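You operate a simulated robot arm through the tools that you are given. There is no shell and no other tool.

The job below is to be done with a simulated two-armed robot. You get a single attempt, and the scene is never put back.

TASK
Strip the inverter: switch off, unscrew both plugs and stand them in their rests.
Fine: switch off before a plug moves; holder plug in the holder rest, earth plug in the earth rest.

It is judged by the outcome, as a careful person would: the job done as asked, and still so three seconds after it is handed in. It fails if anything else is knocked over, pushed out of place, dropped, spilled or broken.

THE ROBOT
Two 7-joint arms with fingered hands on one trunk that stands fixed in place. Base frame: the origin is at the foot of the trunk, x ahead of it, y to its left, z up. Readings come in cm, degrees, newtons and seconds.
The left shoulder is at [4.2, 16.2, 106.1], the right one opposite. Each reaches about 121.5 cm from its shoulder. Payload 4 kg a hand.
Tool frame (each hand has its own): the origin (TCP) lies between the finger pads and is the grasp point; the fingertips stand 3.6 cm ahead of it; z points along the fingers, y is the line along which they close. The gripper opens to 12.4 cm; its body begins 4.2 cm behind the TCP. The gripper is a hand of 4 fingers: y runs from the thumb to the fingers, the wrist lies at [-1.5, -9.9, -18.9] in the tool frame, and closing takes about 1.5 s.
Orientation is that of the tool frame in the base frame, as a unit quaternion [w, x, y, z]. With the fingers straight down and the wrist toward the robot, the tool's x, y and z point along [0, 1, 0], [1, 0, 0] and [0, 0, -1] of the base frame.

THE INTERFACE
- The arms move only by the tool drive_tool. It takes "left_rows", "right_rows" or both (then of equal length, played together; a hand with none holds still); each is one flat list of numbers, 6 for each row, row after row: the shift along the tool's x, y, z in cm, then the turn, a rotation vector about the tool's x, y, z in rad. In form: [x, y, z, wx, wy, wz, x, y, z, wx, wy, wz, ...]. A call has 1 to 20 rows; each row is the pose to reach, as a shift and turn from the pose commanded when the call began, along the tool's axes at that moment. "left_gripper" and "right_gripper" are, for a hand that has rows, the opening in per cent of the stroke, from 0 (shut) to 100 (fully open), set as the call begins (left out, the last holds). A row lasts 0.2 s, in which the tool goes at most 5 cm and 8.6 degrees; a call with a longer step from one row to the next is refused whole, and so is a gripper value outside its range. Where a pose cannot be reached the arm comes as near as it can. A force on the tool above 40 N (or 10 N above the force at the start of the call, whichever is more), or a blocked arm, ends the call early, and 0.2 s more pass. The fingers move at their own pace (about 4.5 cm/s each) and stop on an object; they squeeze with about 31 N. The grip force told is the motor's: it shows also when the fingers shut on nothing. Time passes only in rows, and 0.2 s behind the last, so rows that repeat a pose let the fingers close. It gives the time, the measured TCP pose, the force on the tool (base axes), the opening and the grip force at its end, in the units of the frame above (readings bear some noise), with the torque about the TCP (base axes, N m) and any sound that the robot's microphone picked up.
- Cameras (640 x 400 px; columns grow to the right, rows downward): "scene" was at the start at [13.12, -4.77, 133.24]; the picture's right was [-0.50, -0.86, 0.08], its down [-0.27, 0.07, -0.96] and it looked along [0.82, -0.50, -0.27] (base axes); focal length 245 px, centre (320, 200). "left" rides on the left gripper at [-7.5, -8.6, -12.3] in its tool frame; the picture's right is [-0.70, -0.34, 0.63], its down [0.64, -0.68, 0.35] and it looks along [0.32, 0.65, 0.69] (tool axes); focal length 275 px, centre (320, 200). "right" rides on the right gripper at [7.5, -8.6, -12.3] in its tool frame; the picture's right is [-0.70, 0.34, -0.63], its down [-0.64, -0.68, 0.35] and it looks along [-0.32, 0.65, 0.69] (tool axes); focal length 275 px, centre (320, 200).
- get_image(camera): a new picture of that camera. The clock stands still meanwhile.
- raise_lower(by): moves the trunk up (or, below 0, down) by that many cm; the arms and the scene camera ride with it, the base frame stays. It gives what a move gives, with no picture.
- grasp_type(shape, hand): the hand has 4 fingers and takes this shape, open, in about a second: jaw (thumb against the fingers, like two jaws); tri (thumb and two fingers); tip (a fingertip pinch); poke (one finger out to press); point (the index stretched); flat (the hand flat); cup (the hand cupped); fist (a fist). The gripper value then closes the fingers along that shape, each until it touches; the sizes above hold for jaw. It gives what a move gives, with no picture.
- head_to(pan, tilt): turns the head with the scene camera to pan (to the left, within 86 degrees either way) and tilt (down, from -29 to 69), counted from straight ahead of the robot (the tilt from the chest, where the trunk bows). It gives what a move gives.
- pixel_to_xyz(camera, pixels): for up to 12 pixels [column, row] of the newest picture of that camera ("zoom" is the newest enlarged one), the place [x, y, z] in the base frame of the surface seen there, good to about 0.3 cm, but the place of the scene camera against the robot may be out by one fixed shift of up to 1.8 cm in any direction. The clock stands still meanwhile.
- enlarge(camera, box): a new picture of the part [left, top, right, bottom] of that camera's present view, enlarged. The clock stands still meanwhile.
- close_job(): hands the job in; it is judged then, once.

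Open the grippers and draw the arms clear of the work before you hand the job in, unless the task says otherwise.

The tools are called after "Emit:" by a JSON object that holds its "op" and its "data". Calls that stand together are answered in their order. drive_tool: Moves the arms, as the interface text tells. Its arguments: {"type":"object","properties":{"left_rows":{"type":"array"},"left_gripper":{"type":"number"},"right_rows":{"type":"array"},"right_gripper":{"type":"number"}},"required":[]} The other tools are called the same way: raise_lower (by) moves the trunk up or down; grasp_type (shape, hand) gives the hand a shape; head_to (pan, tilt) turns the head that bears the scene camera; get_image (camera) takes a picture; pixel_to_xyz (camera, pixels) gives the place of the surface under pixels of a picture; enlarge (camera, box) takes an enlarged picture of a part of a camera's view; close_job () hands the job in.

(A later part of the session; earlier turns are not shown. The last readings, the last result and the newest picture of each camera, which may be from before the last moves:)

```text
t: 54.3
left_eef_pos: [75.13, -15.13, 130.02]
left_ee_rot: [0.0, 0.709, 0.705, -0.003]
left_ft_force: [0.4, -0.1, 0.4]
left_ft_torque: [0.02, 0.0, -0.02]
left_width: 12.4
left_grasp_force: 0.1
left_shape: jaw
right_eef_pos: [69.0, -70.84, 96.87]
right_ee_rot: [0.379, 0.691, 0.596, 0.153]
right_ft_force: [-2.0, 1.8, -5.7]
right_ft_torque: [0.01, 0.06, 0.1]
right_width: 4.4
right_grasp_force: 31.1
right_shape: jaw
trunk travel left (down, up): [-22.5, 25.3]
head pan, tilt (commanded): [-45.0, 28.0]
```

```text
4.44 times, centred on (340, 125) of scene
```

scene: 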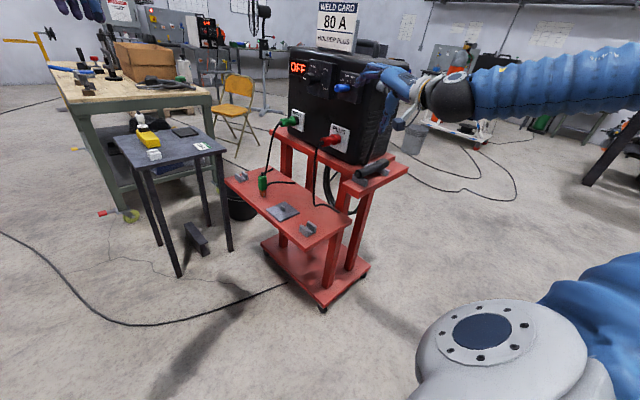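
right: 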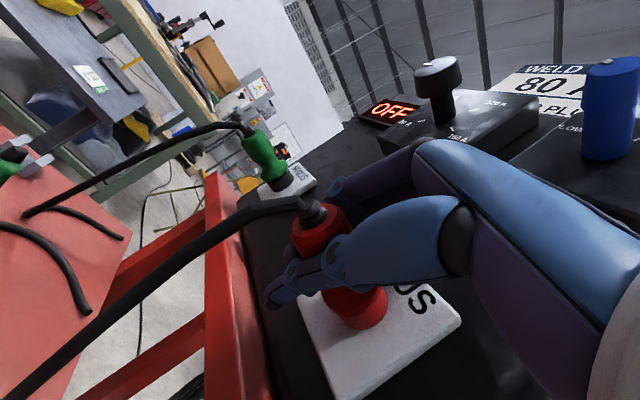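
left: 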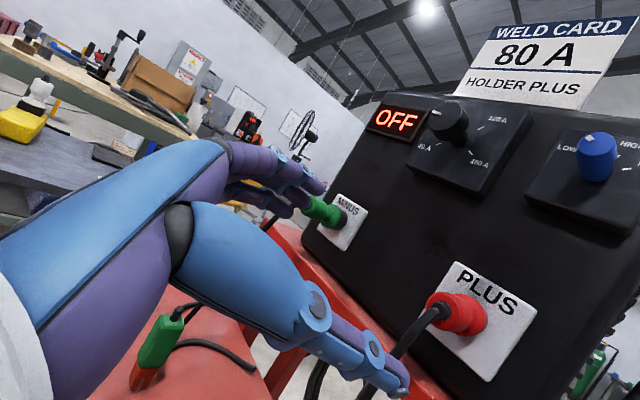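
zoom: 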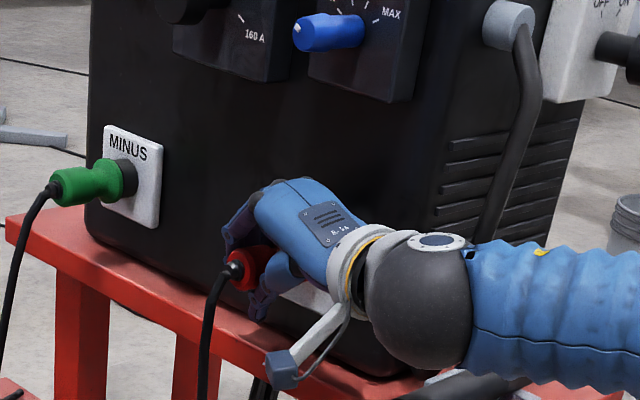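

The plug is gripped at its body (31 N). I'll turn it counter‑clockwise (seen from the front) about its axis by 0.5 rad and watch.

Emit:
{"op": "drive_tool", "data": {"right_rows": [0, 0, 0, 0.094, 0, -0.0342, 0, 0, 0, 0.188, 0, -0.0684, 0, 0, 0, 0.282, 0, -0.1026, 0, 0, 0, 0.376, 0, -0.1368, 0, 0, 0, 0.47, 0, -0.171, 0, 0, 0, 0.47, 0, -0.171], "right_gripper": 0}}

Emit:
{"op": "get_image", "data": {"camera": "right"}}

Emit:
{"op": "enlarge", "data": {"camera": "scene", "box": [280, 80, 400, 170]}}

```text
t: 55.7
left_eef_pos: [75.01, -15.1, 129.9]
left_ee_rot: [-0.001, 0.709, 0.705, -0.002]
left_ft_force: [0.1, 0.1, 0.2]
left_ft_torque: [-0.02, 0.03, 0.01]
left_width: 12.39
left_grasp_force: 0.0
left_shape: jaw
right_eef_pos: [68.97, -70.81, 97.03]
right_ee_rot: [0.221, 0.707, 0.671, -0.023]
right_ft_force: [-4.1, 1.7, -9.8]
right_ft_torque: [0.12, -0.18, 0.24]
right_width: 4.51
right_grasp_force: 31.2
right_shape: jaw
trunk travel left (down, up): [-22.5, 25.3]
head pan, tilt (commanded): [-45.0, 28.0]
```

```text
taken
```

right: 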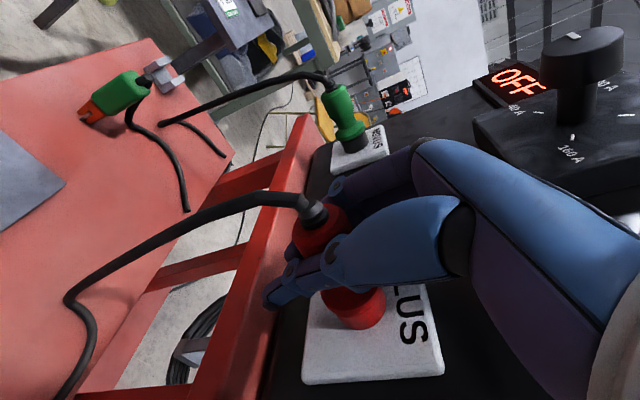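

```text
4.44 times, centred on (340, 125) of scene
```

zoom: 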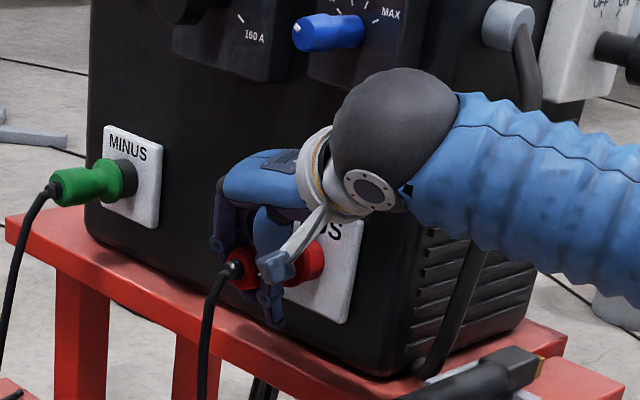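

It turned about 29° with modest load and the wrist still clear of the blue knob. I'll turn a further 0.4 rad.

Emit:
{"op": "drive_tool", "data": {"right_rows": [0, 0, 0, 0.094, 0, -0.0342, 0, 0, 0, 0.188, 0, -0.0684, 0, 0, 0, 0.282, 0, -0.1026, 0, 0, 0, 0.376, 0, -0.1368, 0, 0, 0, 0.376, 0, -0.1368], "right_gripper": 0}}

Emit:
{"op": "get_image", "data": {"camera": "right"}}

Emit:
{"op": "enlarge", "data": {"camera": "scene", "box": [280, 80, 400, 170]}}

```text
t: 56.9
left_eef_pos: [75.02, -15.13, 129.85]
left_ee_rot: [0.001, 0.708, 0.706, -0.002]
left_ft_force: [0.1, 0.5, -0.3]
left_ft_torque: [-0.02, 0.0, -0.01]
left_width: 12.38
left_grasp_force: 0.0
left_shape: jaw
right_eef_pos: [68.94, -70.91, 97.04]
right_ee_rot: [0.083, 0.689, 0.702, -0.162]
right_ft_force: [0.1, 0.6, -4.5]
right_ft_torque: [0.18, -0.02, 0.07]
right_width: 4.5
right_grasp_force: 30.6
right_shape: jaw
trunk travel left (down, up): [-22.5, 25.3]
head pan, tilt (commanded): [-45.0, 28.0]
```

```text
taken
```

right: 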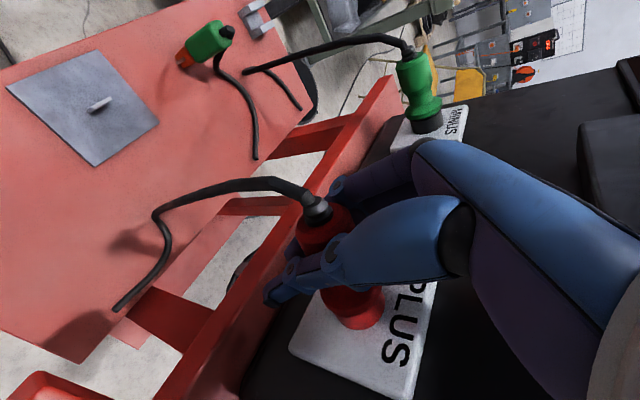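

```text
4.44 times, centred on (340, 125) of scene
```

zoom: 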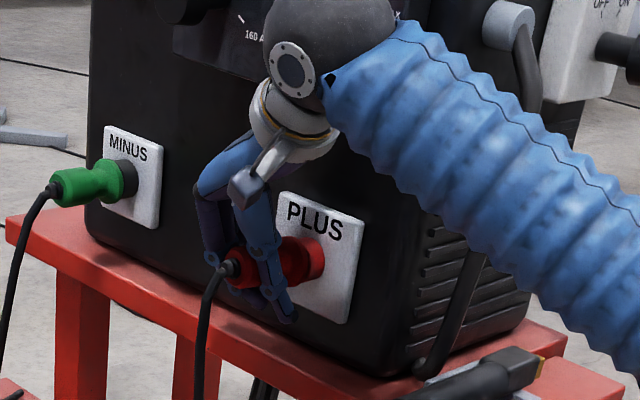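

Load dropped near zero after ~51° of turn. I'll test with a small pull of 0.4 cm along +y.

Emit:
{"op": "drive_tool", "data": {"right_rows": [0.188, 0, -0.0684, 0, 0, 0, 0.376, 0, -0.137, 0, 0, 0, 0.376, 0, -0.137, 0, 0, 0], "right_gripper": 0}}

Emit:
{"op": "enlarge", "data": {"camera": "right", "box": [260, 180, 420, 380]}}

```text
t: 57.7
left_eef_pos: [75.06, -15.17, 129.94]
left_ee_rot: [0.0, 0.709, 0.705, -0.003]
left_ft_force: [0.0, 0.5, -0.6]
left_ft_torque: [0.02, 0.0, 0.0]
left_width: 12.39
left_grasp_force: 0.0
left_shape: jaw
right_eef_pos: [68.94, -70.54, 97.02]
right_ee_rot: [0.083, 0.689, 0.701, -0.163]
right_ft_force: [0.2, -2.7, -3.6]
right_ft_torque: [0.08, -0.01, -0.01]
right_width: 4.55
right_grasp_force: 30.9
right_shape: jaw
trunk travel left (down, up): [-22.5, 25.3]
head pan, tilt (commanded): [-45.0, 28.0]
```

```text
2.00 times, centred on (340, 280) of right
```

zoom: 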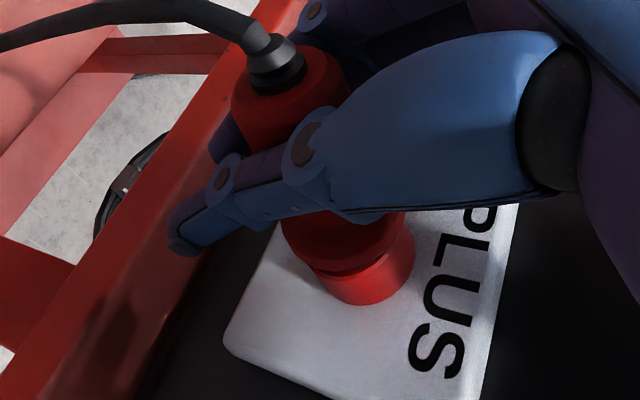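

Only −2.7 N resisted. I'll pull a further 0.8 cm and compare the gap at the socket.

Emit:
{"op": "drive_tool", "data": {"right_rows": [0.376, 0, -0.137, 0, 0, 0, 0.752, 0, -0.274, 0, 0, 0, 0.752, 0, -0.274, 0, 0, 0], "right_gripper": 0}}

Emit:
{"op": "enlarge", "data": {"camera": "right", "box": [260, 180, 420, 380]}}

```text
t: 58.5
left_eef_pos: [75.04, -15.12, 129.98]
left_ee_rot: [0.0, 0.708, 0.706, -0.003]
left_ft_force: [-0.2, -0.8, 0.2]
left_ft_torque: [0.03, -0.01, -0.01]
left_width: 12.39
left_grasp_force: 0.0
left_shape: jaw
right_eef_pos: [68.99, -69.68, 97.08]
right_ee_rot: [0.083, 0.69, 0.701, -0.162]
right_ft_force: [0.5, 0.3, -3.2]
right_ft_torque: [0.08, -0.01, 0.03]
right_width: 4.53
right_grasp_force: 30.9
right_shape: jaw
trunk travel left (down, up): [-22.5, 25.3]
head pan, tilt (commanded): [-45.0, 28.0]
```

```text
2.00 times, centred on (340, 280) of right
```

zoom: 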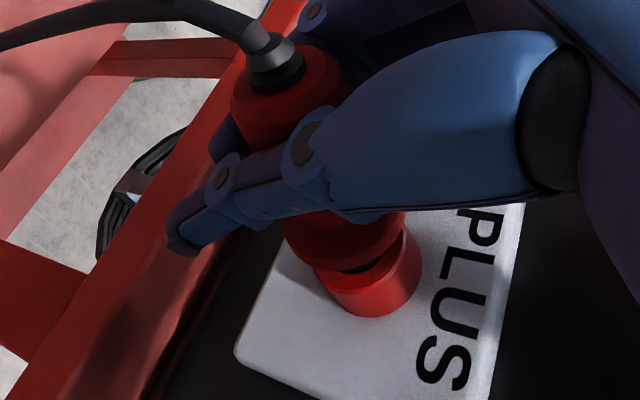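

The plug is sliding out of the socket (gap visible at (350,265)). I'll keep pulling along +y, 4 cm more.

Emit:
{"op": "drive_tool", "data": {"right_rows": [0.752, 0, -0.274, 0, 0, 0, 1.504, 0, -0.547, 0, 0, 0, 2.256, 0, -0.821, 0, 0, 0, 3.008, 0, -1.094, 0, 0, 0, 3.76, 0, -1.368, 0, 0, 0, 3.76, 0, -1.368, 0, 0, 0], "right_gripper": 0}}

Emit:
{"op": "get_image", "data": {"camera": "right"}}

Emit:
{"op": "enlarge", "data": {"camera": "scene", "box": [260, 60, 420, 180]}}

```text
t: 59.9
left_eef_pos: [74.98, -15.16, 129.99]
left_ee_rot: [0.001, 0.709, 0.705, -0.002]
left_ft_force: [0.8, 0.1, -0.2]
left_ft_torque: [-0.01, -0.02, -0.01]
left_width: 12.39
left_grasp_force: 0.0
left_shape: jaw
right_eef_pos: [68.96, -65.72, 97.02]
right_ee_rot: [0.083, 0.689, 0.702, -0.162]
right_ft_force: [-0.7, 0.8, -0.8]
right_ft_torque: [0.01, 0.01, -0.03]
right_width: 4.54
right_grasp_force: 31.2
right_shape: jaw
trunk travel left (down, up): [-22.5, 25.3]
head pan, tilt (commanded): [-45.0, 28.0]
```

```text
taken
```

right: 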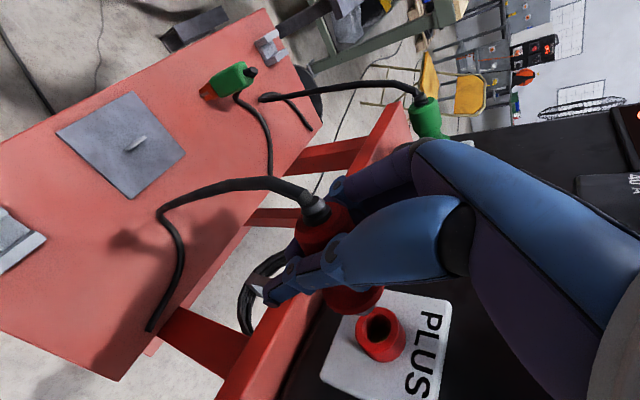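

```text
3.33 times, centred on (340, 120) of scene
```

zoom: 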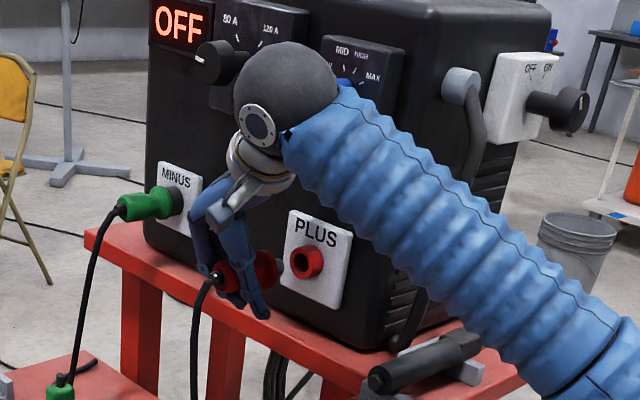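

The plug is out; the PLUS socket is empty. I'll zoom on the plug nose to see its pin.

Emit:
{"op": "enlarge", "data": {"camera": "scene", "box": [315, 125, 363, 155]}}

Emit:
{"op": "enlarge", "data": {"camera": "right", "box": [260, 170, 420, 370]}}

```text
13.33 times, centred on (339, 140) of scene
```

zoom: 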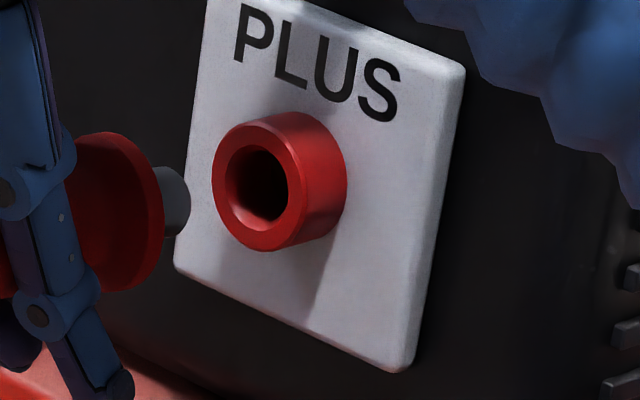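

```text
2.00 times, centred on (340, 270) of right
```

zoom: 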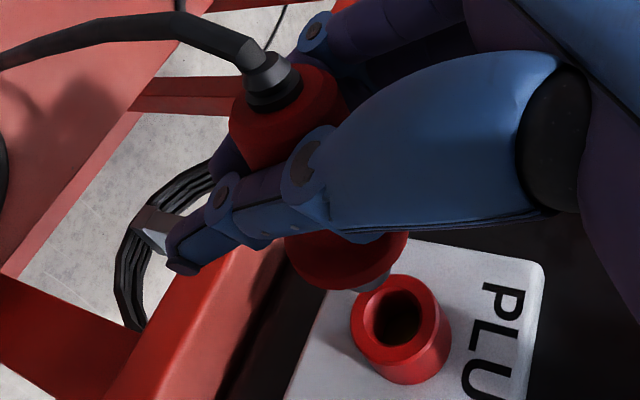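

The pin is short (~1.2 cm). I need exact sizes to choose how the plug sits, so I'll zoom on the green plug and the earth rest from this view.

Emit:
{"op": "enlarge", "data": {"camera": "right", "box": [385, 70, 465, 140]}}

Emit:
{"op": "enlarge", "data": {"camera": "right", "box": [240, 20, 300, 75]}}

Emit:
{"op": "pixel_to_xyz", "data": {"camera": "zoom", "pixels": [[150, 130], [210, 90], [330, 150], [300, 200], [420, 240], [460, 190], [240, 230], [180, 180], [320, 300], [400, 310], [100, 300], [520, 120]]}}

```text
5.71 times, centred on (425, 105) of right
```

zoom: 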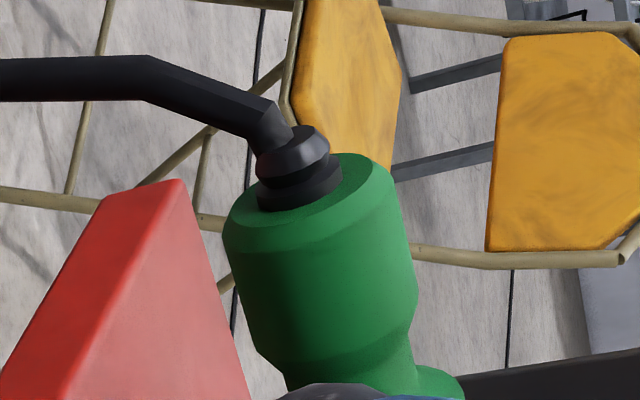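

```text
7.27 times, centred on (270, 48) of right
```

zoom: 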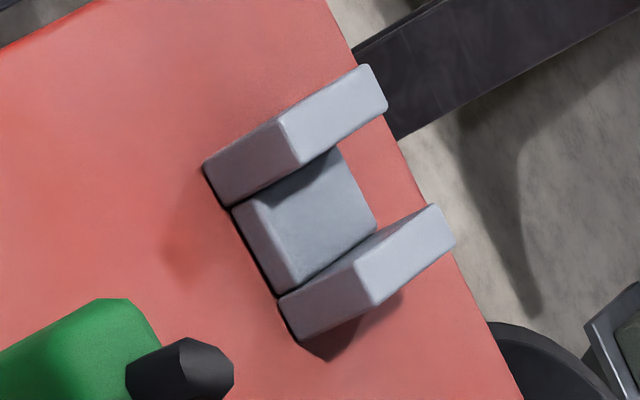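

```text
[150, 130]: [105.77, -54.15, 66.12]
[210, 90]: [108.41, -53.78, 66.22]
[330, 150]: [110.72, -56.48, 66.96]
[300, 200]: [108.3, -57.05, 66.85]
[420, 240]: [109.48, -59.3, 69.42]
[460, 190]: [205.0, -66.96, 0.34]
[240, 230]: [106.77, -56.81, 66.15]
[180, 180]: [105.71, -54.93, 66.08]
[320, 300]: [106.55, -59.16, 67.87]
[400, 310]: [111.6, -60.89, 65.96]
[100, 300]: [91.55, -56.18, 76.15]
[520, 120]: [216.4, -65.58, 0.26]
```

I'll look at the green plug's profile in high zoom from the scene camera as well.

Emit:
{"op": "enlarge", "data": {"camera": "scene", "box": [272, 108, 312, 133]}}

Emit:
{"op": "pixel_to_xyz", "data": {"camera": "zoom", "pixels": [[150, 200], [170, 170], [170, 250], [230, 190], [290, 160], [340, 190], [350, 140], [380, 180], [420, 180], [450, 130], [470, 250], [260, 240]]}}

Emit:
{"op": "enlarge", "data": {"camera": "scene", "box": [345, 155, 401, 190]}}

```text
16.00 times, centred on (292, 120) of scene
```

zoom: 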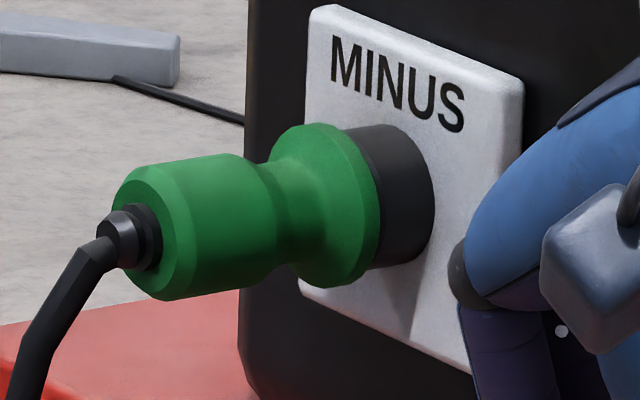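

```text
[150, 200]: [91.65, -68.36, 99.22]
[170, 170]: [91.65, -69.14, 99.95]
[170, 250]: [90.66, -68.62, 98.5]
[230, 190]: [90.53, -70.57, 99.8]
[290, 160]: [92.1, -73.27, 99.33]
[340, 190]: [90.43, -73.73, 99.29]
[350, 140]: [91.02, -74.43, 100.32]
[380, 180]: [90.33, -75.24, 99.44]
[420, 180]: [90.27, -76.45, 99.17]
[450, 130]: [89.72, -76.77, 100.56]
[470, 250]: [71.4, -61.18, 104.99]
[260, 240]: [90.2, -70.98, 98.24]
```

```text
11.43 times, centred on (373, 172) of scene
```

zoom: 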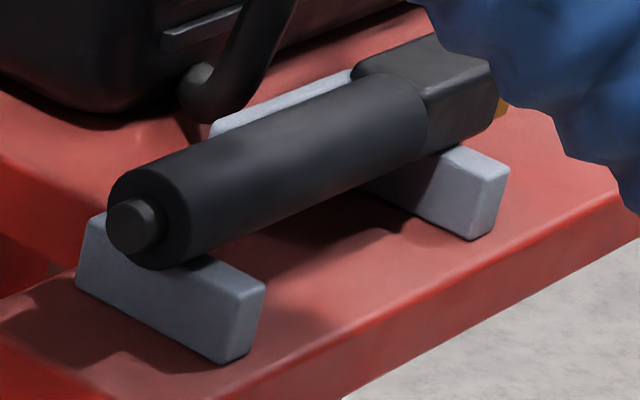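

The plug's profile: body ø≈3.5, flange ø≈4.2, short pin ≈1.5 thick; the rest's slot (2.8 wide, 2 cm deep) takes the pin with the flange standing on the wall tops. I'll draw the plug clear of the panel (+x,+y) before turning it upright.

Emit:
{"op": "drive_tool", "data": {"right_rows": [2.29, 2.61, -1.51, 0, 0, 0, 4.59, 5.21, -3.02, 0, 0, 0, 6.88, 7.82, -4.53, 0, 0, 0, 6.88, 7.82, -4.53, 0, 0, 0], "right_gripper": 0}}

Emit:
{"op": "get_image", "data": {"camera": "right"}}

Emit:
{"op": "get_image", "data": {"camera": "scene"}}

```text
t: 60.9
left_eef_pos: [74.92, -15.06, 130.13]
left_ee_rot: [0.0, 0.709, 0.705, -0.002]
left_ft_force: [-0.1, -0.3, 0.2]
left_ft_torque: [0.0, 0.02, 0.02]
left_width: 12.38
left_grasp_force: 0.1
left_shape: jaw
right_eef_pos: [76.89, -57.66, 98.03]
right_ee_rot: [0.082, 0.689, 0.701, -0.163]
right_ft_force: [-0.5, -0.4, 0.4]
right_ft_torque: [0.05, 0.0, 0.0]
right_width: 4.52
right_grasp_force: 31.0
right_shape: jaw
trunk travel left (down, up): [-22.5, 25.3]
head pan, tilt (commanded): [-45.0, 28.0]
```

```text
taken
```

right: 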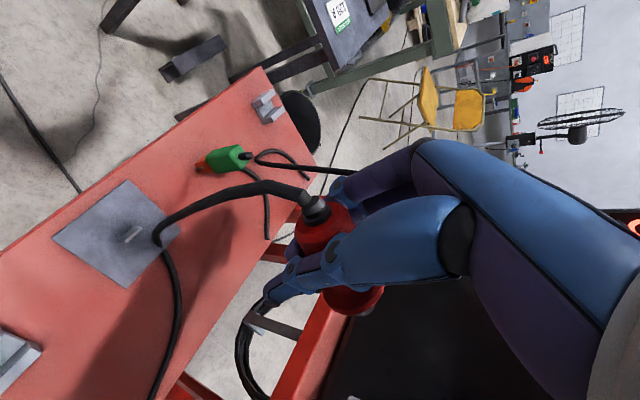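

```text
taken
```

scene: 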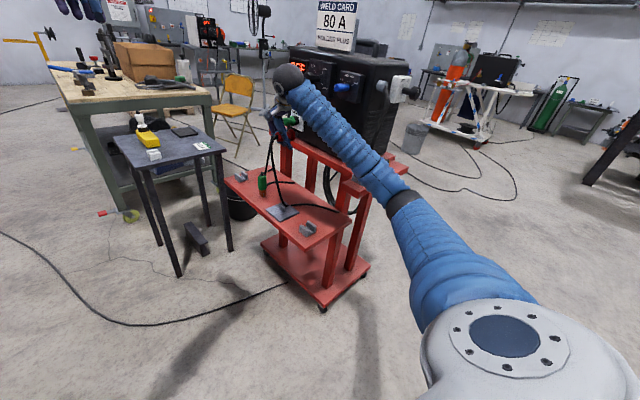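

The plug is clear of the panel. To give the arm room over the near rest I'll lower the hand 10 cm, then raise the trunk in steps, lowering the hand again each time so the cable stays slack.

Emit:
{"op": "drive_tool", "data": {"right_rows": [1.13, 0.38, 3.12, 0, 0, 0, 2.27, 0.75, 6.23, 0, 0, 0, 3.4, 1.13, 9.35, 0, 0, 0, 3.4, 1.13, 9.35, 0, 0, 0], "right_gripper": 0}}

Emit:
{"op": "raise_lower", "data": {"by": 12}}

Emit:
{"op": "get_image", "data": {"camera": "right"}}

Emit:
{"op": "get_image", "data": {"camera": "scene"}}

```text
t: 61.9
left_eef_pos: [74.88, -14.99, 129.89]
left_ee_rot: [0.002, 0.709, 0.705, -0.002]
left_ft_force: [0.1, -0.7, -0.1]
left_ft_torque: [0.01, 0.0, 0.0]
left_width: 12.4
left_grasp_force: 0.0
left_shape: jaw
right_eef_pos: [76.95, -57.63, 88.0]
right_ee_rot: [0.083, 0.689, 0.702, -0.162]
right_ft_force: [0.1, 0.7, 0.2]
right_ft_torque: [-0.01, 0.01, 0.0]
right_width: 4.55
right_grasp_force: 31.4
right_shape: jaw
trunk travel left (down, up): [-22.5, 25.3]
head pan, tilt (commanded): [-45.0, 28.0]
```

```text
t: 63.4
left_eef_pos: [75.05, -15.07, 141.85]
left_ee_rot: [0.0, 0.708, 0.706, -0.003]
left_ft_force: [0.4, 0.0, -0.5]
left_ft_torque: [-0.01, 0.01, -0.02]
left_width: 12.39
left_grasp_force: 0.0
left_shape: jaw
right_eef_pos: [76.92, -57.61, 99.91]
right_ee_rot: [0.082, 0.689, 0.702, -0.162]
right_ft_force: [0.4, -0.6, -0.6]
right_ft_torque: [0.03, 0.02, 0.0]
right_width: 4.53
right_grasp_force: 31.6
right_shape: jaw
trunk travel left (down, up): [-34.5, 13.3]
head pan, tilt (commanded): [-45.0, 28.0]
```

```text
taken
```

right: 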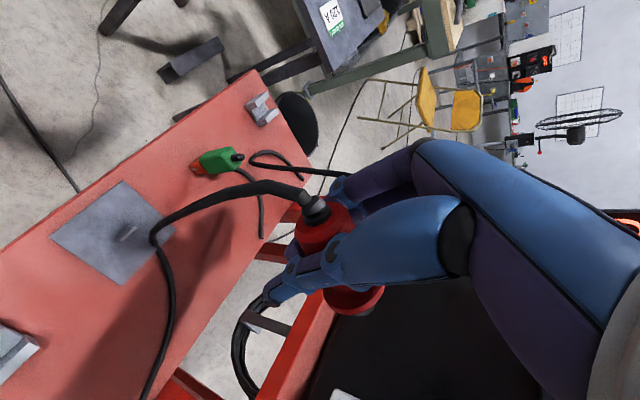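

```text
taken
```

scene: 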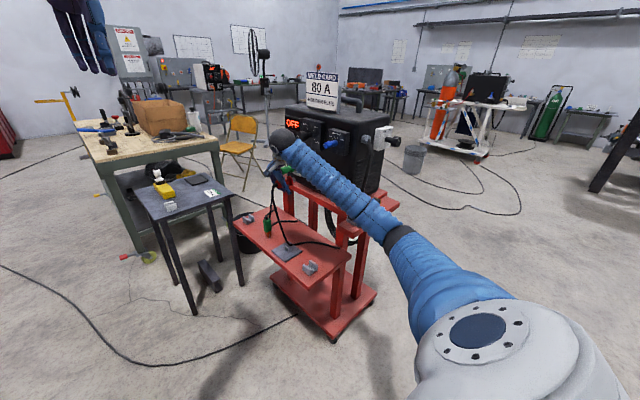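

Trunk is up 12 cm. I'll lower the hand 12 cm and raise the trunk another 12.

Emit:
{"op": "drive_tool", "data": {"right_rows": [1.02, 0.34, 2.8, 0, 0, 0, 2.04, 0.68, 5.61, 0, 0, 0, 3.06, 1.02, 8.41, 0, 0, 0, 4.08, 1.36, 11.22, 0, 0, 0, 4.08, 1.36, 11.22, 0, 0, 0], "right_gripper": 0}}

Emit:
{"op": "raise_lower", "data": {"by": 12}}

Emit:
{"op": "get_image", "data": {"camera": "scene"}}

```text
t: 64.6
left_eef_pos: [75.07, -15.1, 142.02]
left_ee_rot: [0.001, 0.709, 0.705, -0.002]
left_ft_force: [-0.2, 0.0, 0.4]
left_ft_torque: [0.02, -0.01, 0.01]
left_width: 12.36
left_grasp_force: 0.0
left_shape: jaw
right_eef_pos: [77.02, -57.69, 88.2]
right_ee_rot: [0.083, 0.689, 0.702, -0.161]
right_ft_force: [-0.5, 0.4, 0.4]
right_ft_torque: [-0.01, 0.03, -0.02]
right_width: 4.51
right_grasp_force: 30.8
right_shape: jaw
trunk travel left (down, up): [-34.5, 13.3]
head pan, tilt (commanded): [-45.0, 28.0]
```

```text
t: 66.1
left_eef_pos: [75.13, -15.05, 153.91]
left_ee_rot: [0.0, 0.709, 0.705, -0.003]
left_ft_force: [-0.4, 1.0, 0.5]
left_ft_torque: [-0.02, -0.01, 0.0]
left_width: 12.36
left_grasp_force: 0.1
left_shape: jaw
right_eef_pos: [76.94, -57.65, 100.12]
right_ee_rot: [0.083, 0.689, 0.702, -0.162]
right_ft_force: [-0.1, -0.1, -0.8]
right_ft_torque: [0.0, 0.01, 0.0]
right_width: 4.54
right_grasp_force: 30.8
right_shape: jaw
trunk travel left (down, up): [-46.5, 1.3]
head pan, tilt (commanded): [-45.0, 28.0]
```

```text
taken
```

scene: 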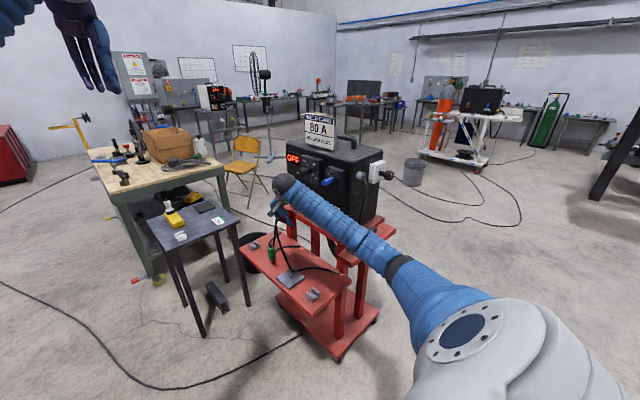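

Shoulder is now ~130 cm high. I'll rotate the plug upright (pin down, fingers toward +x) — first half, checking reach.

Emit:
{"op": "drive_tool", "data": {"right_rows": [0, 0, 0, -0.0513, 0.0808, 0.0953, 0, 0, 0, -0.1025, 0.1616, 0.1906, 0, 0, 0, -0.1538, 0.2424, 0.2859, 0, 0, 0, -0.205, 0.3233, 0.3813, 0, 0, 0, -0.2563, 0.4041, 0.4766, 0, 0, 0, -0.3075, 0.4849, 0.5719, 0, 0, 0, -0.3588, 0.5657, 0.6672, 0, 0, 0, -0.41, 0.6465, 0.7625, 0, 0, 0, -0.41, 0.6465, 0.7625], "right_gripper": 0}}

Emit:
{"op": "get_image", "data": {"camera": "right"}}

Emit:
{"op": "get_image", "data": {"camera": "scene"}}

```text
t: 68.1
left_eef_pos: [75.05, -15.12, 153.97]
left_ee_rot: [0.0, 0.709, 0.705, -0.002]
left_ft_force: [0.5, 0.5, 0.6]
left_ft_torque: [0.02, -0.02, -0.01]
left_width: 12.39
left_grasp_force: 0.0
left_shape: jaw
right_eef_pos: [76.89, -57.74, 99.98]
right_ee_rot: [0.048, 0.879, 0.408, 0.242]
right_ft_force: [0.1, 0.1, -0.8]
right_ft_torque: [0.04, -0.01, 0.01]
right_width: 4.53
right_grasp_force: 31.6
right_shape: jaw
trunk travel left (down, up): [-46.5, 1.3]
head pan, tilt (commanded): [-45.0, 28.0]
```

```text
taken
```

right: 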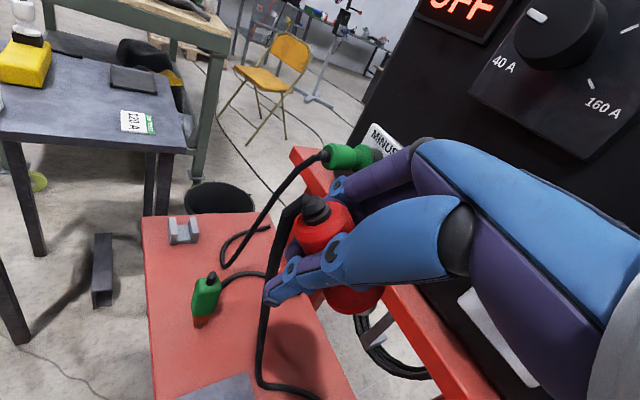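

```text
taken
```

scene: 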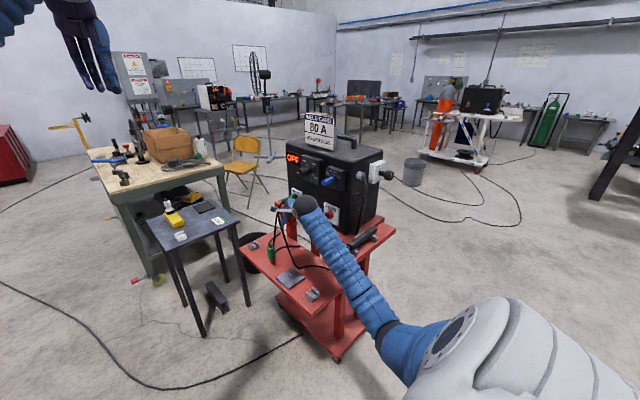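

Halfway with no trouble; the plug is becoming upright. I'll do the second half.

Emit:
{"op": "drive_tool", "data": {"right_rows": [0, 0, 0, -0.0513, 0.0808, 0.0953, 0, 0, 0, -0.1025, 0.1616, 0.1906, 0, 0, 0, -0.1538, 0.2424, 0.2859, 0, 0, 0, -0.205, 0.3233, 0.3813, 0, 0, 0, -0.2563, 0.4041, 0.4766, 0, 0, 0, -0.3075, 0.4849, 0.5719, 0, 0, 0, -0.3588, 0.5657, 0.6672, 0, 0, 0, -0.41, 0.6465, 0.7625, 0, 0, 0, -0.41, 0.6465, 0.7625], "right_gripper": 0}}

Emit:
{"op": "get_image", "data": {"camera": "right"}}

Emit:
{"op": "get_image", "data": {"camera": "scene"}}

```text
t: 70.1
left_eef_pos: [75.04, -15.18, 153.93]
left_ee_rot: [0.0, 0.709, 0.706, -0.002]
left_ft_force: [-0.2, 0.0, 0.2]
left_ft_torque: [0.0, 0.0, -0.03]
left_width: 12.4
left_grasp_force: 0.0
left_shape: jaw
right_eef_pos: [76.89, -57.7, 100.02]
right_ee_rot: [0.001, 0.819, -0.001, 0.574]
right_ft_force: [0.5, 0.5, -0.2]
right_ft_torque: [0.01, 0.0, -0.02]
right_width: 4.53
right_grasp_force: 30.7
right_shape: jaw
trunk travel left (down, up): [-46.5, 1.3]
head pan, tilt (commanded): [-45.0, 28.0]
```

```text
taken
```

right: 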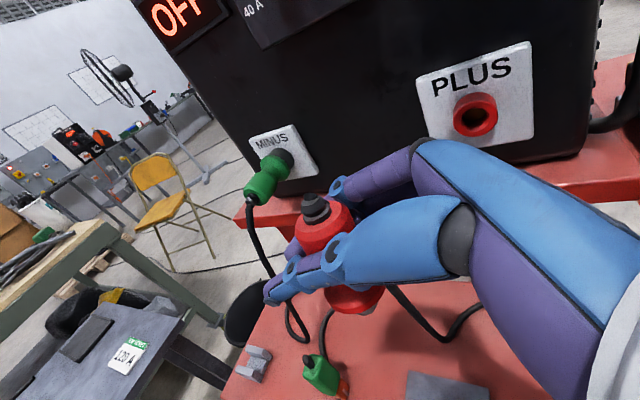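

```text
taken
```

scene: 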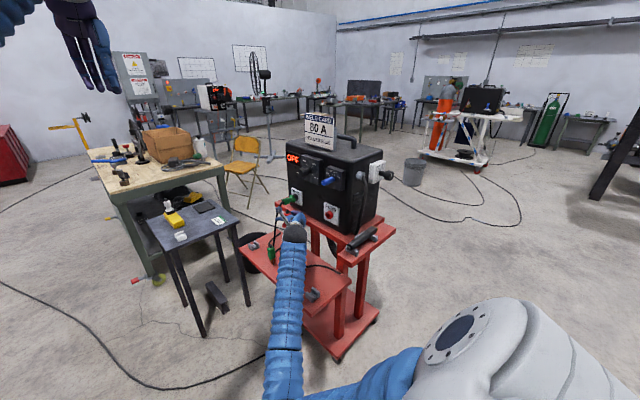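

Orientation reached. I'll zoom on the plug from both cameras to check it is vertical and where the cable runs.

Emit:
{"op": "enlarge", "data": {"camera": "scene", "box": [250, 180, 350, 260]}}

Emit:
{"op": "enlarge", "data": {"camera": "right", "box": [240, 180, 420, 340]}}

```text
5.00 times, centred on (300, 220) of scene
```

zoom: 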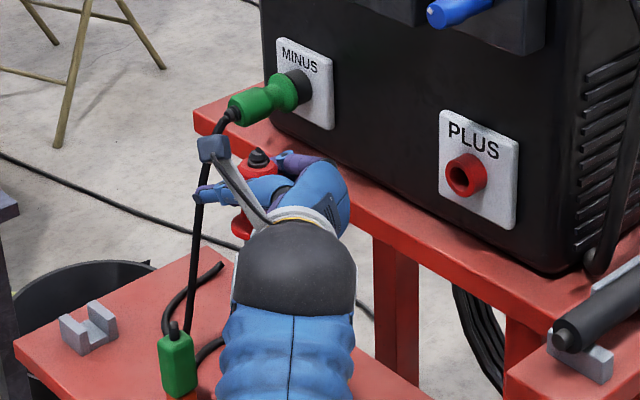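

```text
2.50 times, centred on (330, 260) of right
```

zoom: 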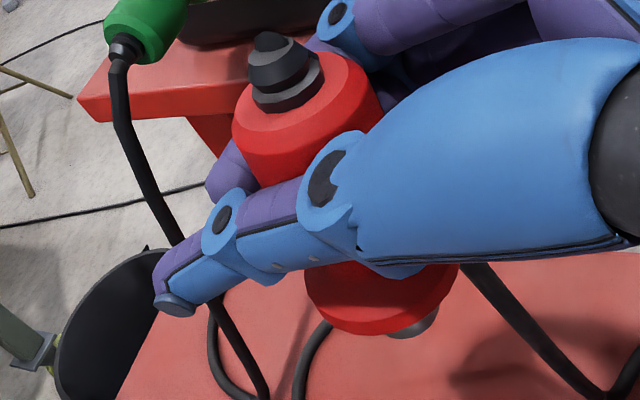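

I'll measure the held plug to check its verticality.

Emit:
{"op": "pixel_to_xyz", "data": {"camera": "zoom", "pixels": [[270, 40], [285, 75], [290, 105], [240, 130], [370, 85], [300, 150], [350, 120], [320, 310], [370, 300], [440, 280], [405, 328], [415, 325]]}}

```text
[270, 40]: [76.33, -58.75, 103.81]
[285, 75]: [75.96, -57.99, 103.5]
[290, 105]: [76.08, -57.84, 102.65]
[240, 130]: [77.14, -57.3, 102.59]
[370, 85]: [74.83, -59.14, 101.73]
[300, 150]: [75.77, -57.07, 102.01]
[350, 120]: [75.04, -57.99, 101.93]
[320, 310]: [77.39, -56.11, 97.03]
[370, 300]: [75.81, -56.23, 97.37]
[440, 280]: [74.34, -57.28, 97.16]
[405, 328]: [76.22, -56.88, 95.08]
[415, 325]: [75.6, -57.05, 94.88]
```

The plug leans about 6° (top toward −y). I'll correct that tilt and lower to z≈80 in front of the tray, still away from the rest.

Emit:
{"op": "drive_tool", "data": {"right_rows": [-3.76, -0.13, 1.368, -0.008, 0, -0.022, -7.52, -0.26, 2.736, -0.016, 0, -0.044, -11.28, -0.39, 4.104, -0.024, 0, -0.066, -15.04, -0.52, 5.472, -0.032, 0, -0.088, -18.8, -0.65, 6.84, -0.038, 0, -0.105, -18.8, -0.65, 6.84, -0.038, 0, -0.105], "right_gripper": 0}}

Emit:
{"op": "get_image", "data": {"camera": "right"}}

Emit:
{"op": "enlarge", "data": {"camera": "scene", "box": [220, 200, 370, 320]}}

```text
t: 71.7
left_eef_pos: [75.05, -15.09, 153.97]
left_ee_rot: [0.001, 0.708, 0.706, -0.002]
left_ft_force: [-0.4, 0.4, 0.3]
left_ft_torque: [0.03, -0.03, -0.04]
left_width: 12.35
left_grasp_force: 0.1
left_shape: jaw
right_eef_pos: [76.96, -60.62, 82.32]
right_ee_rot: [0.07, 0.813, 0.036, 0.577]
right_ft_force: [0.0, -0.2, -0.6]
right_ft_torque: [0.0, 0.0, -0.01]
right_width: 4.52
right_grasp_force: 30.9
right_shape: jaw
trunk travel left (down, up): [-46.5, 1.3]
head pan, tilt (commanded): [-45.0, 28.0]
stopped in row 6 (right hand): the arm was blocked; the commanded pose is now the measured one
```

```text
taken
```

right: 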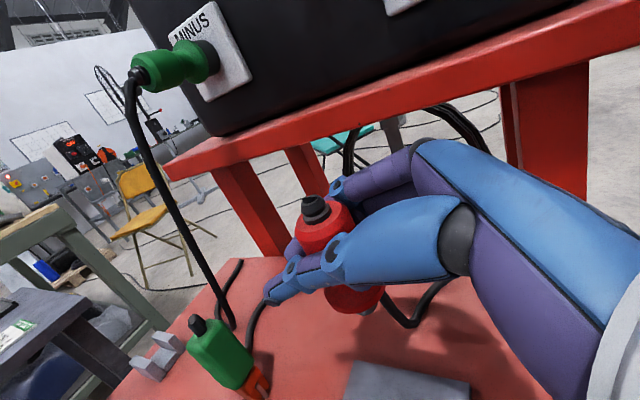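

```text
3.33 times, centred on (295, 260) of scene
```

zoom: 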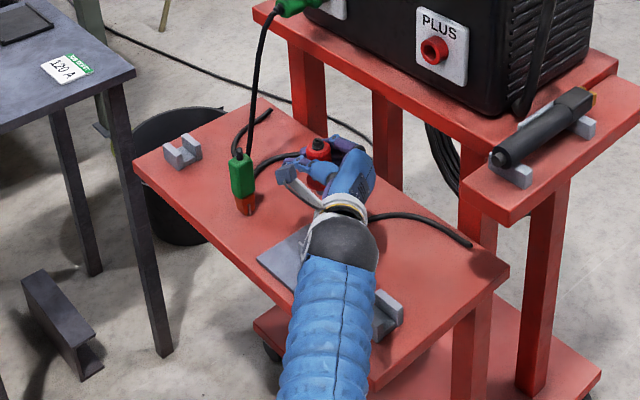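

Blocked again at z≈82 with no tool force, so a link is touching. I'll look down at the arm.

Emit:
{"op": "head_to", "data": {"pan": -35, "tilt": 62}}

Emit:
{"op": "get_image", "data": {"camera": "scene"}}

```text
t: 72.7
left_eef_pos: [75.05, -15.0, 153.99]
left_ee_rot: [0.001, 0.709, 0.705, -0.002]
left_ft_force: [-0.8, 0.3, -0.5]
left_ft_torque: [0.01, 0.01, -0.04]
left_width: 12.39
left_grasp_force: 0.0
left_shape: jaw
right_eef_pos: [76.92, -60.55, 82.27]
right_ee_rot: [0.069, 0.813, 0.035, 0.577]
right_ft_force: [0.7, 0.3, -0.8]
right_ft_torque: [0.02, -0.02, 0.02]
right_width: 4.55
right_grasp_force: 31.1
right_shape: jaw
trunk travel left (down, up): [-46.5, 1.3]
head pan, tilt (commanded): [-35.0, 62.0]
```

```text
taken
```

scene: 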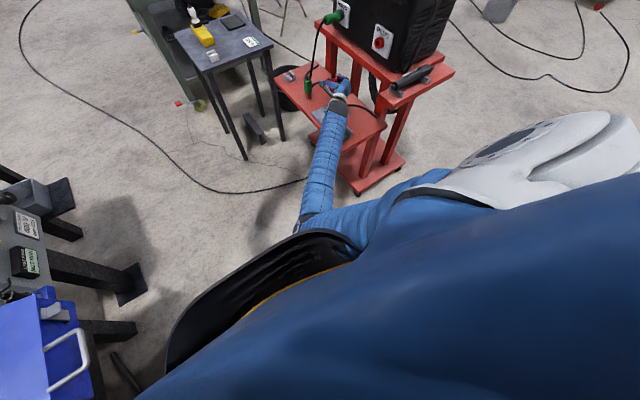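

The right elbow has tucked inward against the robot's chest. I'll rise a little and yaw the hand +30° (fingers toward +x+y) to swing the elbow outward.

Emit:
{"op": "drive_tool", "data": {"right_rows": [3.44, -0.69, -1.22, 0, 0, 0, 6.88, -1.385, -2.45, 0, 0, 0, 6.88, -1.385, -2.45, 0.1166, 0.0194, -0.0405, 6.88, -1.385, -2.45, 0.2333, 0.0388, -0.081, 6.88, -1.385, -2.45, 0.3499, 0.0581, -0.1215, 6.88, -1.385, -2.45, 0.4665, 0.0775, -0.162, 6.88, -1.385, -2.45, 0.4665, 0.0775, -0.162], "right_gripper": 0}}

Emit:
{"op": "get_image", "data": {"camera": "scene"}}

Emit:
{"op": "get_image", "data": {"camera": "right"}}

```text
t: 74.3
left_eef_pos: [75.03, -14.86, 153.86]
left_ee_rot: [0.0, 0.709, 0.706, -0.003]
left_ft_force: [-0.6, -0.4, -0.6]
left_ft_torque: [0.0, -0.04, 0.03]
left_width: 12.39
left_grasp_force: 0.0
left_shape: jaw
right_eef_pos: [76.94, -57.68, 89.23]
right_ee_rot: [-0.078, 0.779, 0.235, 0.576]
right_ft_force: [0.1, 0.2, -0.7]
right_ft_torque: [0.01, 0.0, 0.05]
right_width: 4.53
right_grasp_force: 31.4
right_shape: jaw
trunk travel left (down, up): [-46.5, 1.3]
head pan, tilt (commanded): [-35.0, 62.0]
```

```text
taken
```

scene: 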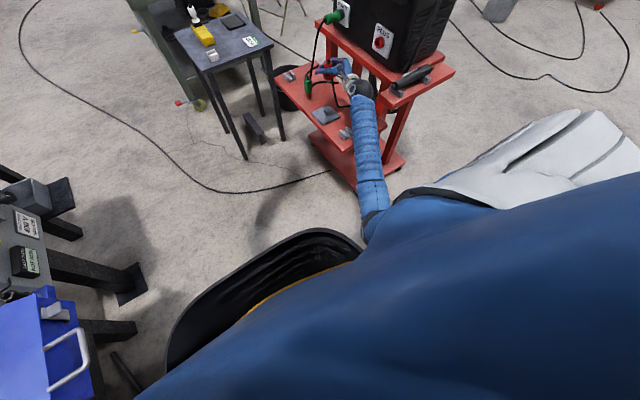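

```text
taken
```

right: 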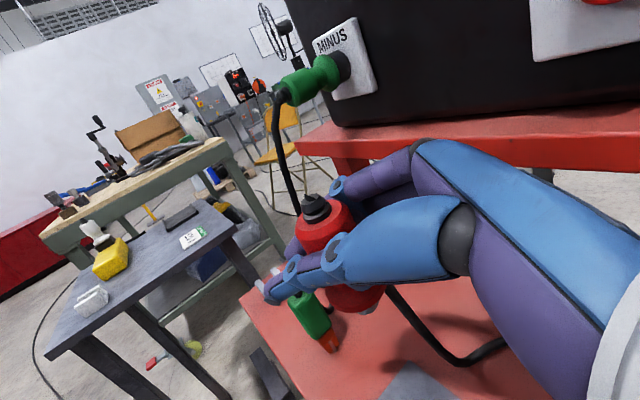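

The elbow is now clear of the chest. I'll measure the ledge and its post to check the wrist's way down to the rest.

Emit:
{"op": "enlarge", "data": {"camera": "scene", "box": [280, 50, 470, 200]}}

```text
2.67 times, centred on (375, 125) of scene
```

zoom: 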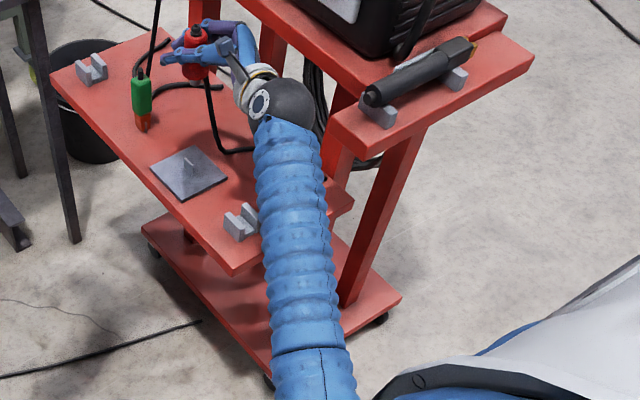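

Emit:
{"op": "pixel_to_xyz", "data": {"camera": "zoom", "pixels": [[335, 130], [365, 150], [530, 65], [345, 200], [385, 180], [350, 290], [233, 270], [350, 205], [340, 170], [242, 222], [190, 175], [142, 100]]}}

```text
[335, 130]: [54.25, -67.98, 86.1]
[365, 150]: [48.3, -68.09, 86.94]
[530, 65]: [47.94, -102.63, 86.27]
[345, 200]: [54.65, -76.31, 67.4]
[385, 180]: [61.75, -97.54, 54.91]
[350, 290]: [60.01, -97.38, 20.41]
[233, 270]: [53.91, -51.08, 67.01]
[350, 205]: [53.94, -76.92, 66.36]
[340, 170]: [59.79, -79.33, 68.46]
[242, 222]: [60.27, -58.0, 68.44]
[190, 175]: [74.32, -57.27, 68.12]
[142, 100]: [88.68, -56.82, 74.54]
```

The wrist path stays ~13 cm from the ledge corner (48,-68,86). I'll move to above the near rest, (60.9,-57.1,80).

Emit:
{"op": "drive_tool", "data": {"right_rows": [-2.41, -1.85, -2.13, 0, 0, 0, -4.82, -3.7, -4.26, 0, 0, 0, -7.24, -5.54, -6.39, 0, 0, 0, -9.65, -7.39, -8.52, 0, 0, 0, -12.06, -9.24, -10.65, 0, 0, 0, -12.06, -9.24, -10.65, 0, 0, 0], "right_gripper": 0}}

Emit:
{"op": "get_image", "data": {"camera": "scene"}}

Emit:
{"op": "get_image", "data": {"camera": "right"}}

```text
t: 75.7
left_eef_pos: [75.07, -15.01, 153.93]
left_ee_rot: [0.001, 0.709, 0.706, -0.003]
left_ft_force: [0.1, 0.3, 0.3]
left_ft_torque: [0.0, 0.02, 0.02]
left_width: 12.38
left_grasp_force: 0.1
left_shape: jaw
right_eef_pos: [61.0, -57.18, 79.91]
right_ee_rot: [-0.077, 0.778, 0.235, 0.577]
right_ft_force: [0.6, -0.4, -0.2]
right_ft_torque: [0.04, 0.04, -0.02]
right_width: 4.54
right_grasp_force: 30.8
right_shape: jaw
trunk travel left (down, up): [-46.5, 1.3]
head pan, tilt (commanded): [-35.0, 62.0]
```

```text
taken
```

scene: 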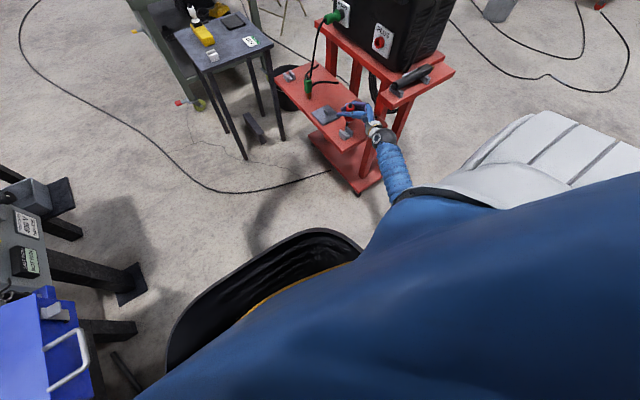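

```text
taken
```

right: 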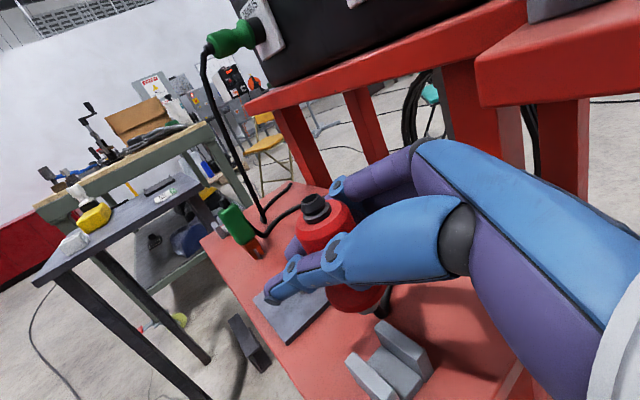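

Above the rest as planned; the rest is at (390,365) in the right view. I'll zoom and measure plug vs rest.

Emit:
{"op": "enlarge", "data": {"camera": "right", "box": [270, 180, 450, 400]}}

Emit:
{"op": "enlarge", "data": {"camera": "scene", "box": [320, 90, 400, 150]}}

```text
1.82 times, centred on (360, 290) of right
```

zoom: 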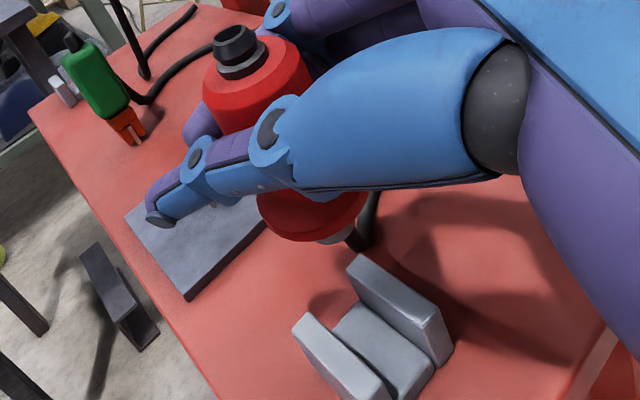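

```text
6.67 times, centred on (360, 120) of scene
```

zoom: 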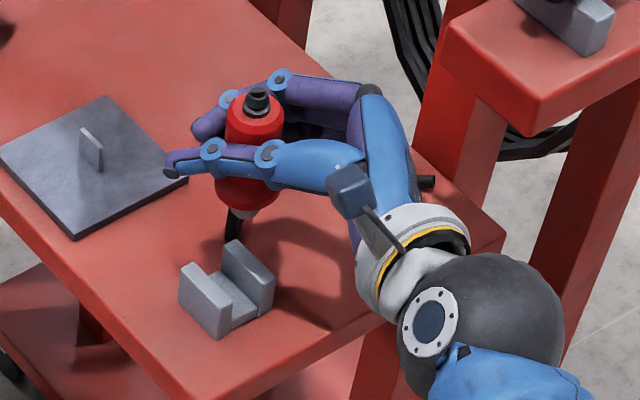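

The cable passes close to the pin. I'll zoom further to see its course below the plug.

Emit:
{"op": "enlarge", "data": {"camera": "right", "box": [320, 260, 440, 360]}}

Emit:
{"op": "enlarge", "data": {"camera": "scene", "box": [335, 100, 375, 135]}}

```text
4.00 times, centred on (380, 310) of right
```

zoom: 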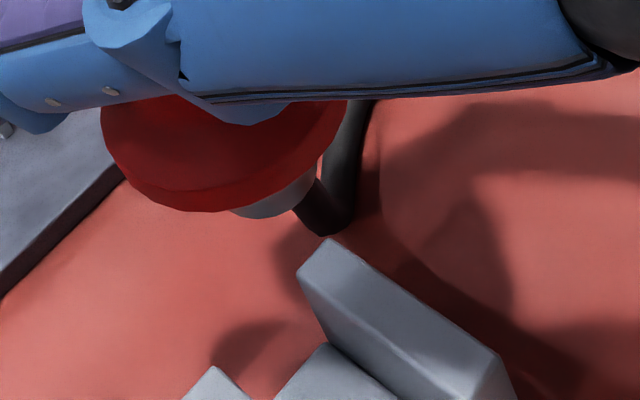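

```text
11.43 times, centred on (355, 118) of scene
```

zoom: 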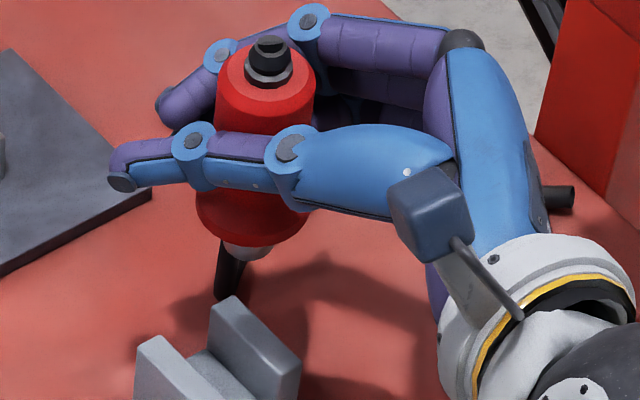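

I'll measure the cable points near the pin and the rest edges.

Emit:
{"op": "enlarge", "data": {"camera": "right", "box": [320, 260, 440, 360]}}

Emit:
{"op": "pixel_to_xyz", "data": {"camera": "zoom", "pixels": [[355, 120], [340, 180], [330, 222], [308, 205], [310, 188], [270, 205], [200, 205], [150, 120], [330, 130], [325, 250], [490, 370], [215, 372]]}}

```text
4.00 times, centred on (380, 310) of right
```

zoom: 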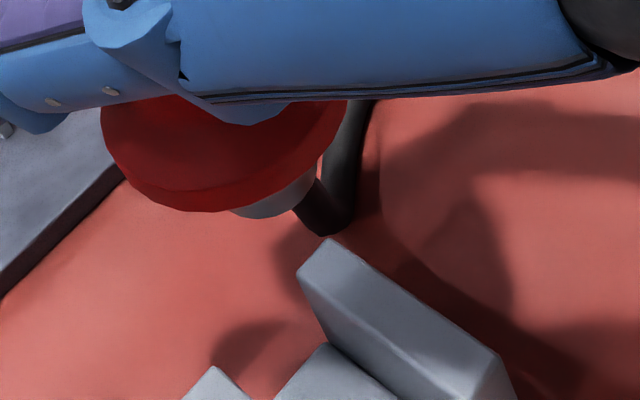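

```text
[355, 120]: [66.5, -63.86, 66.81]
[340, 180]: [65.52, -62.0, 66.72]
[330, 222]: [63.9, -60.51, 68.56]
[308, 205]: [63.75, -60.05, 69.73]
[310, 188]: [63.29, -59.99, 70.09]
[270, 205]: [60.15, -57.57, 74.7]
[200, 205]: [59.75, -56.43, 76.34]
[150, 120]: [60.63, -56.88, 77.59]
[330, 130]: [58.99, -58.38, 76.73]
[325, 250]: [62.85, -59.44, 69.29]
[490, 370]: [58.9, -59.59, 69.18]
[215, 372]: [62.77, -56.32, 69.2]
```

I'll measure the plug's axis at top and bottom with the right camera.

Emit:
{"op": "get_image", "data": {"camera": "right"}}

Emit:
{"op": "pixel_to_xyz", "data": {"camera": "right", "pixels": [[315, 200], [316, 212], [318, 228], [325, 240], [305, 235], [345, 222], [350, 300], [362, 298], [376, 308], [372, 313], [384, 308], [340, 300]]}}

```text
taken
```

right: 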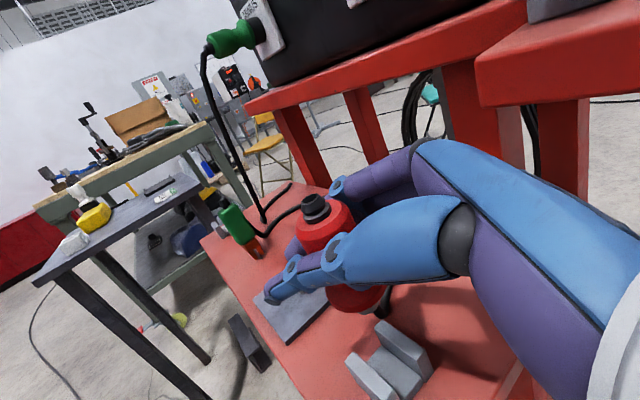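

```text
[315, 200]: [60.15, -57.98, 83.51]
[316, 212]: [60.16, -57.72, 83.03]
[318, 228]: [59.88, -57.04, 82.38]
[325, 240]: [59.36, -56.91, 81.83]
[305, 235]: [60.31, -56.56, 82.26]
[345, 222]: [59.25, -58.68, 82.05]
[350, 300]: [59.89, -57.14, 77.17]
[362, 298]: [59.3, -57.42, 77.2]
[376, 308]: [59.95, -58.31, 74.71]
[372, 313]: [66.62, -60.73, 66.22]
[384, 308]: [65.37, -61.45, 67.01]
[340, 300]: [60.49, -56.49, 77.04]
```

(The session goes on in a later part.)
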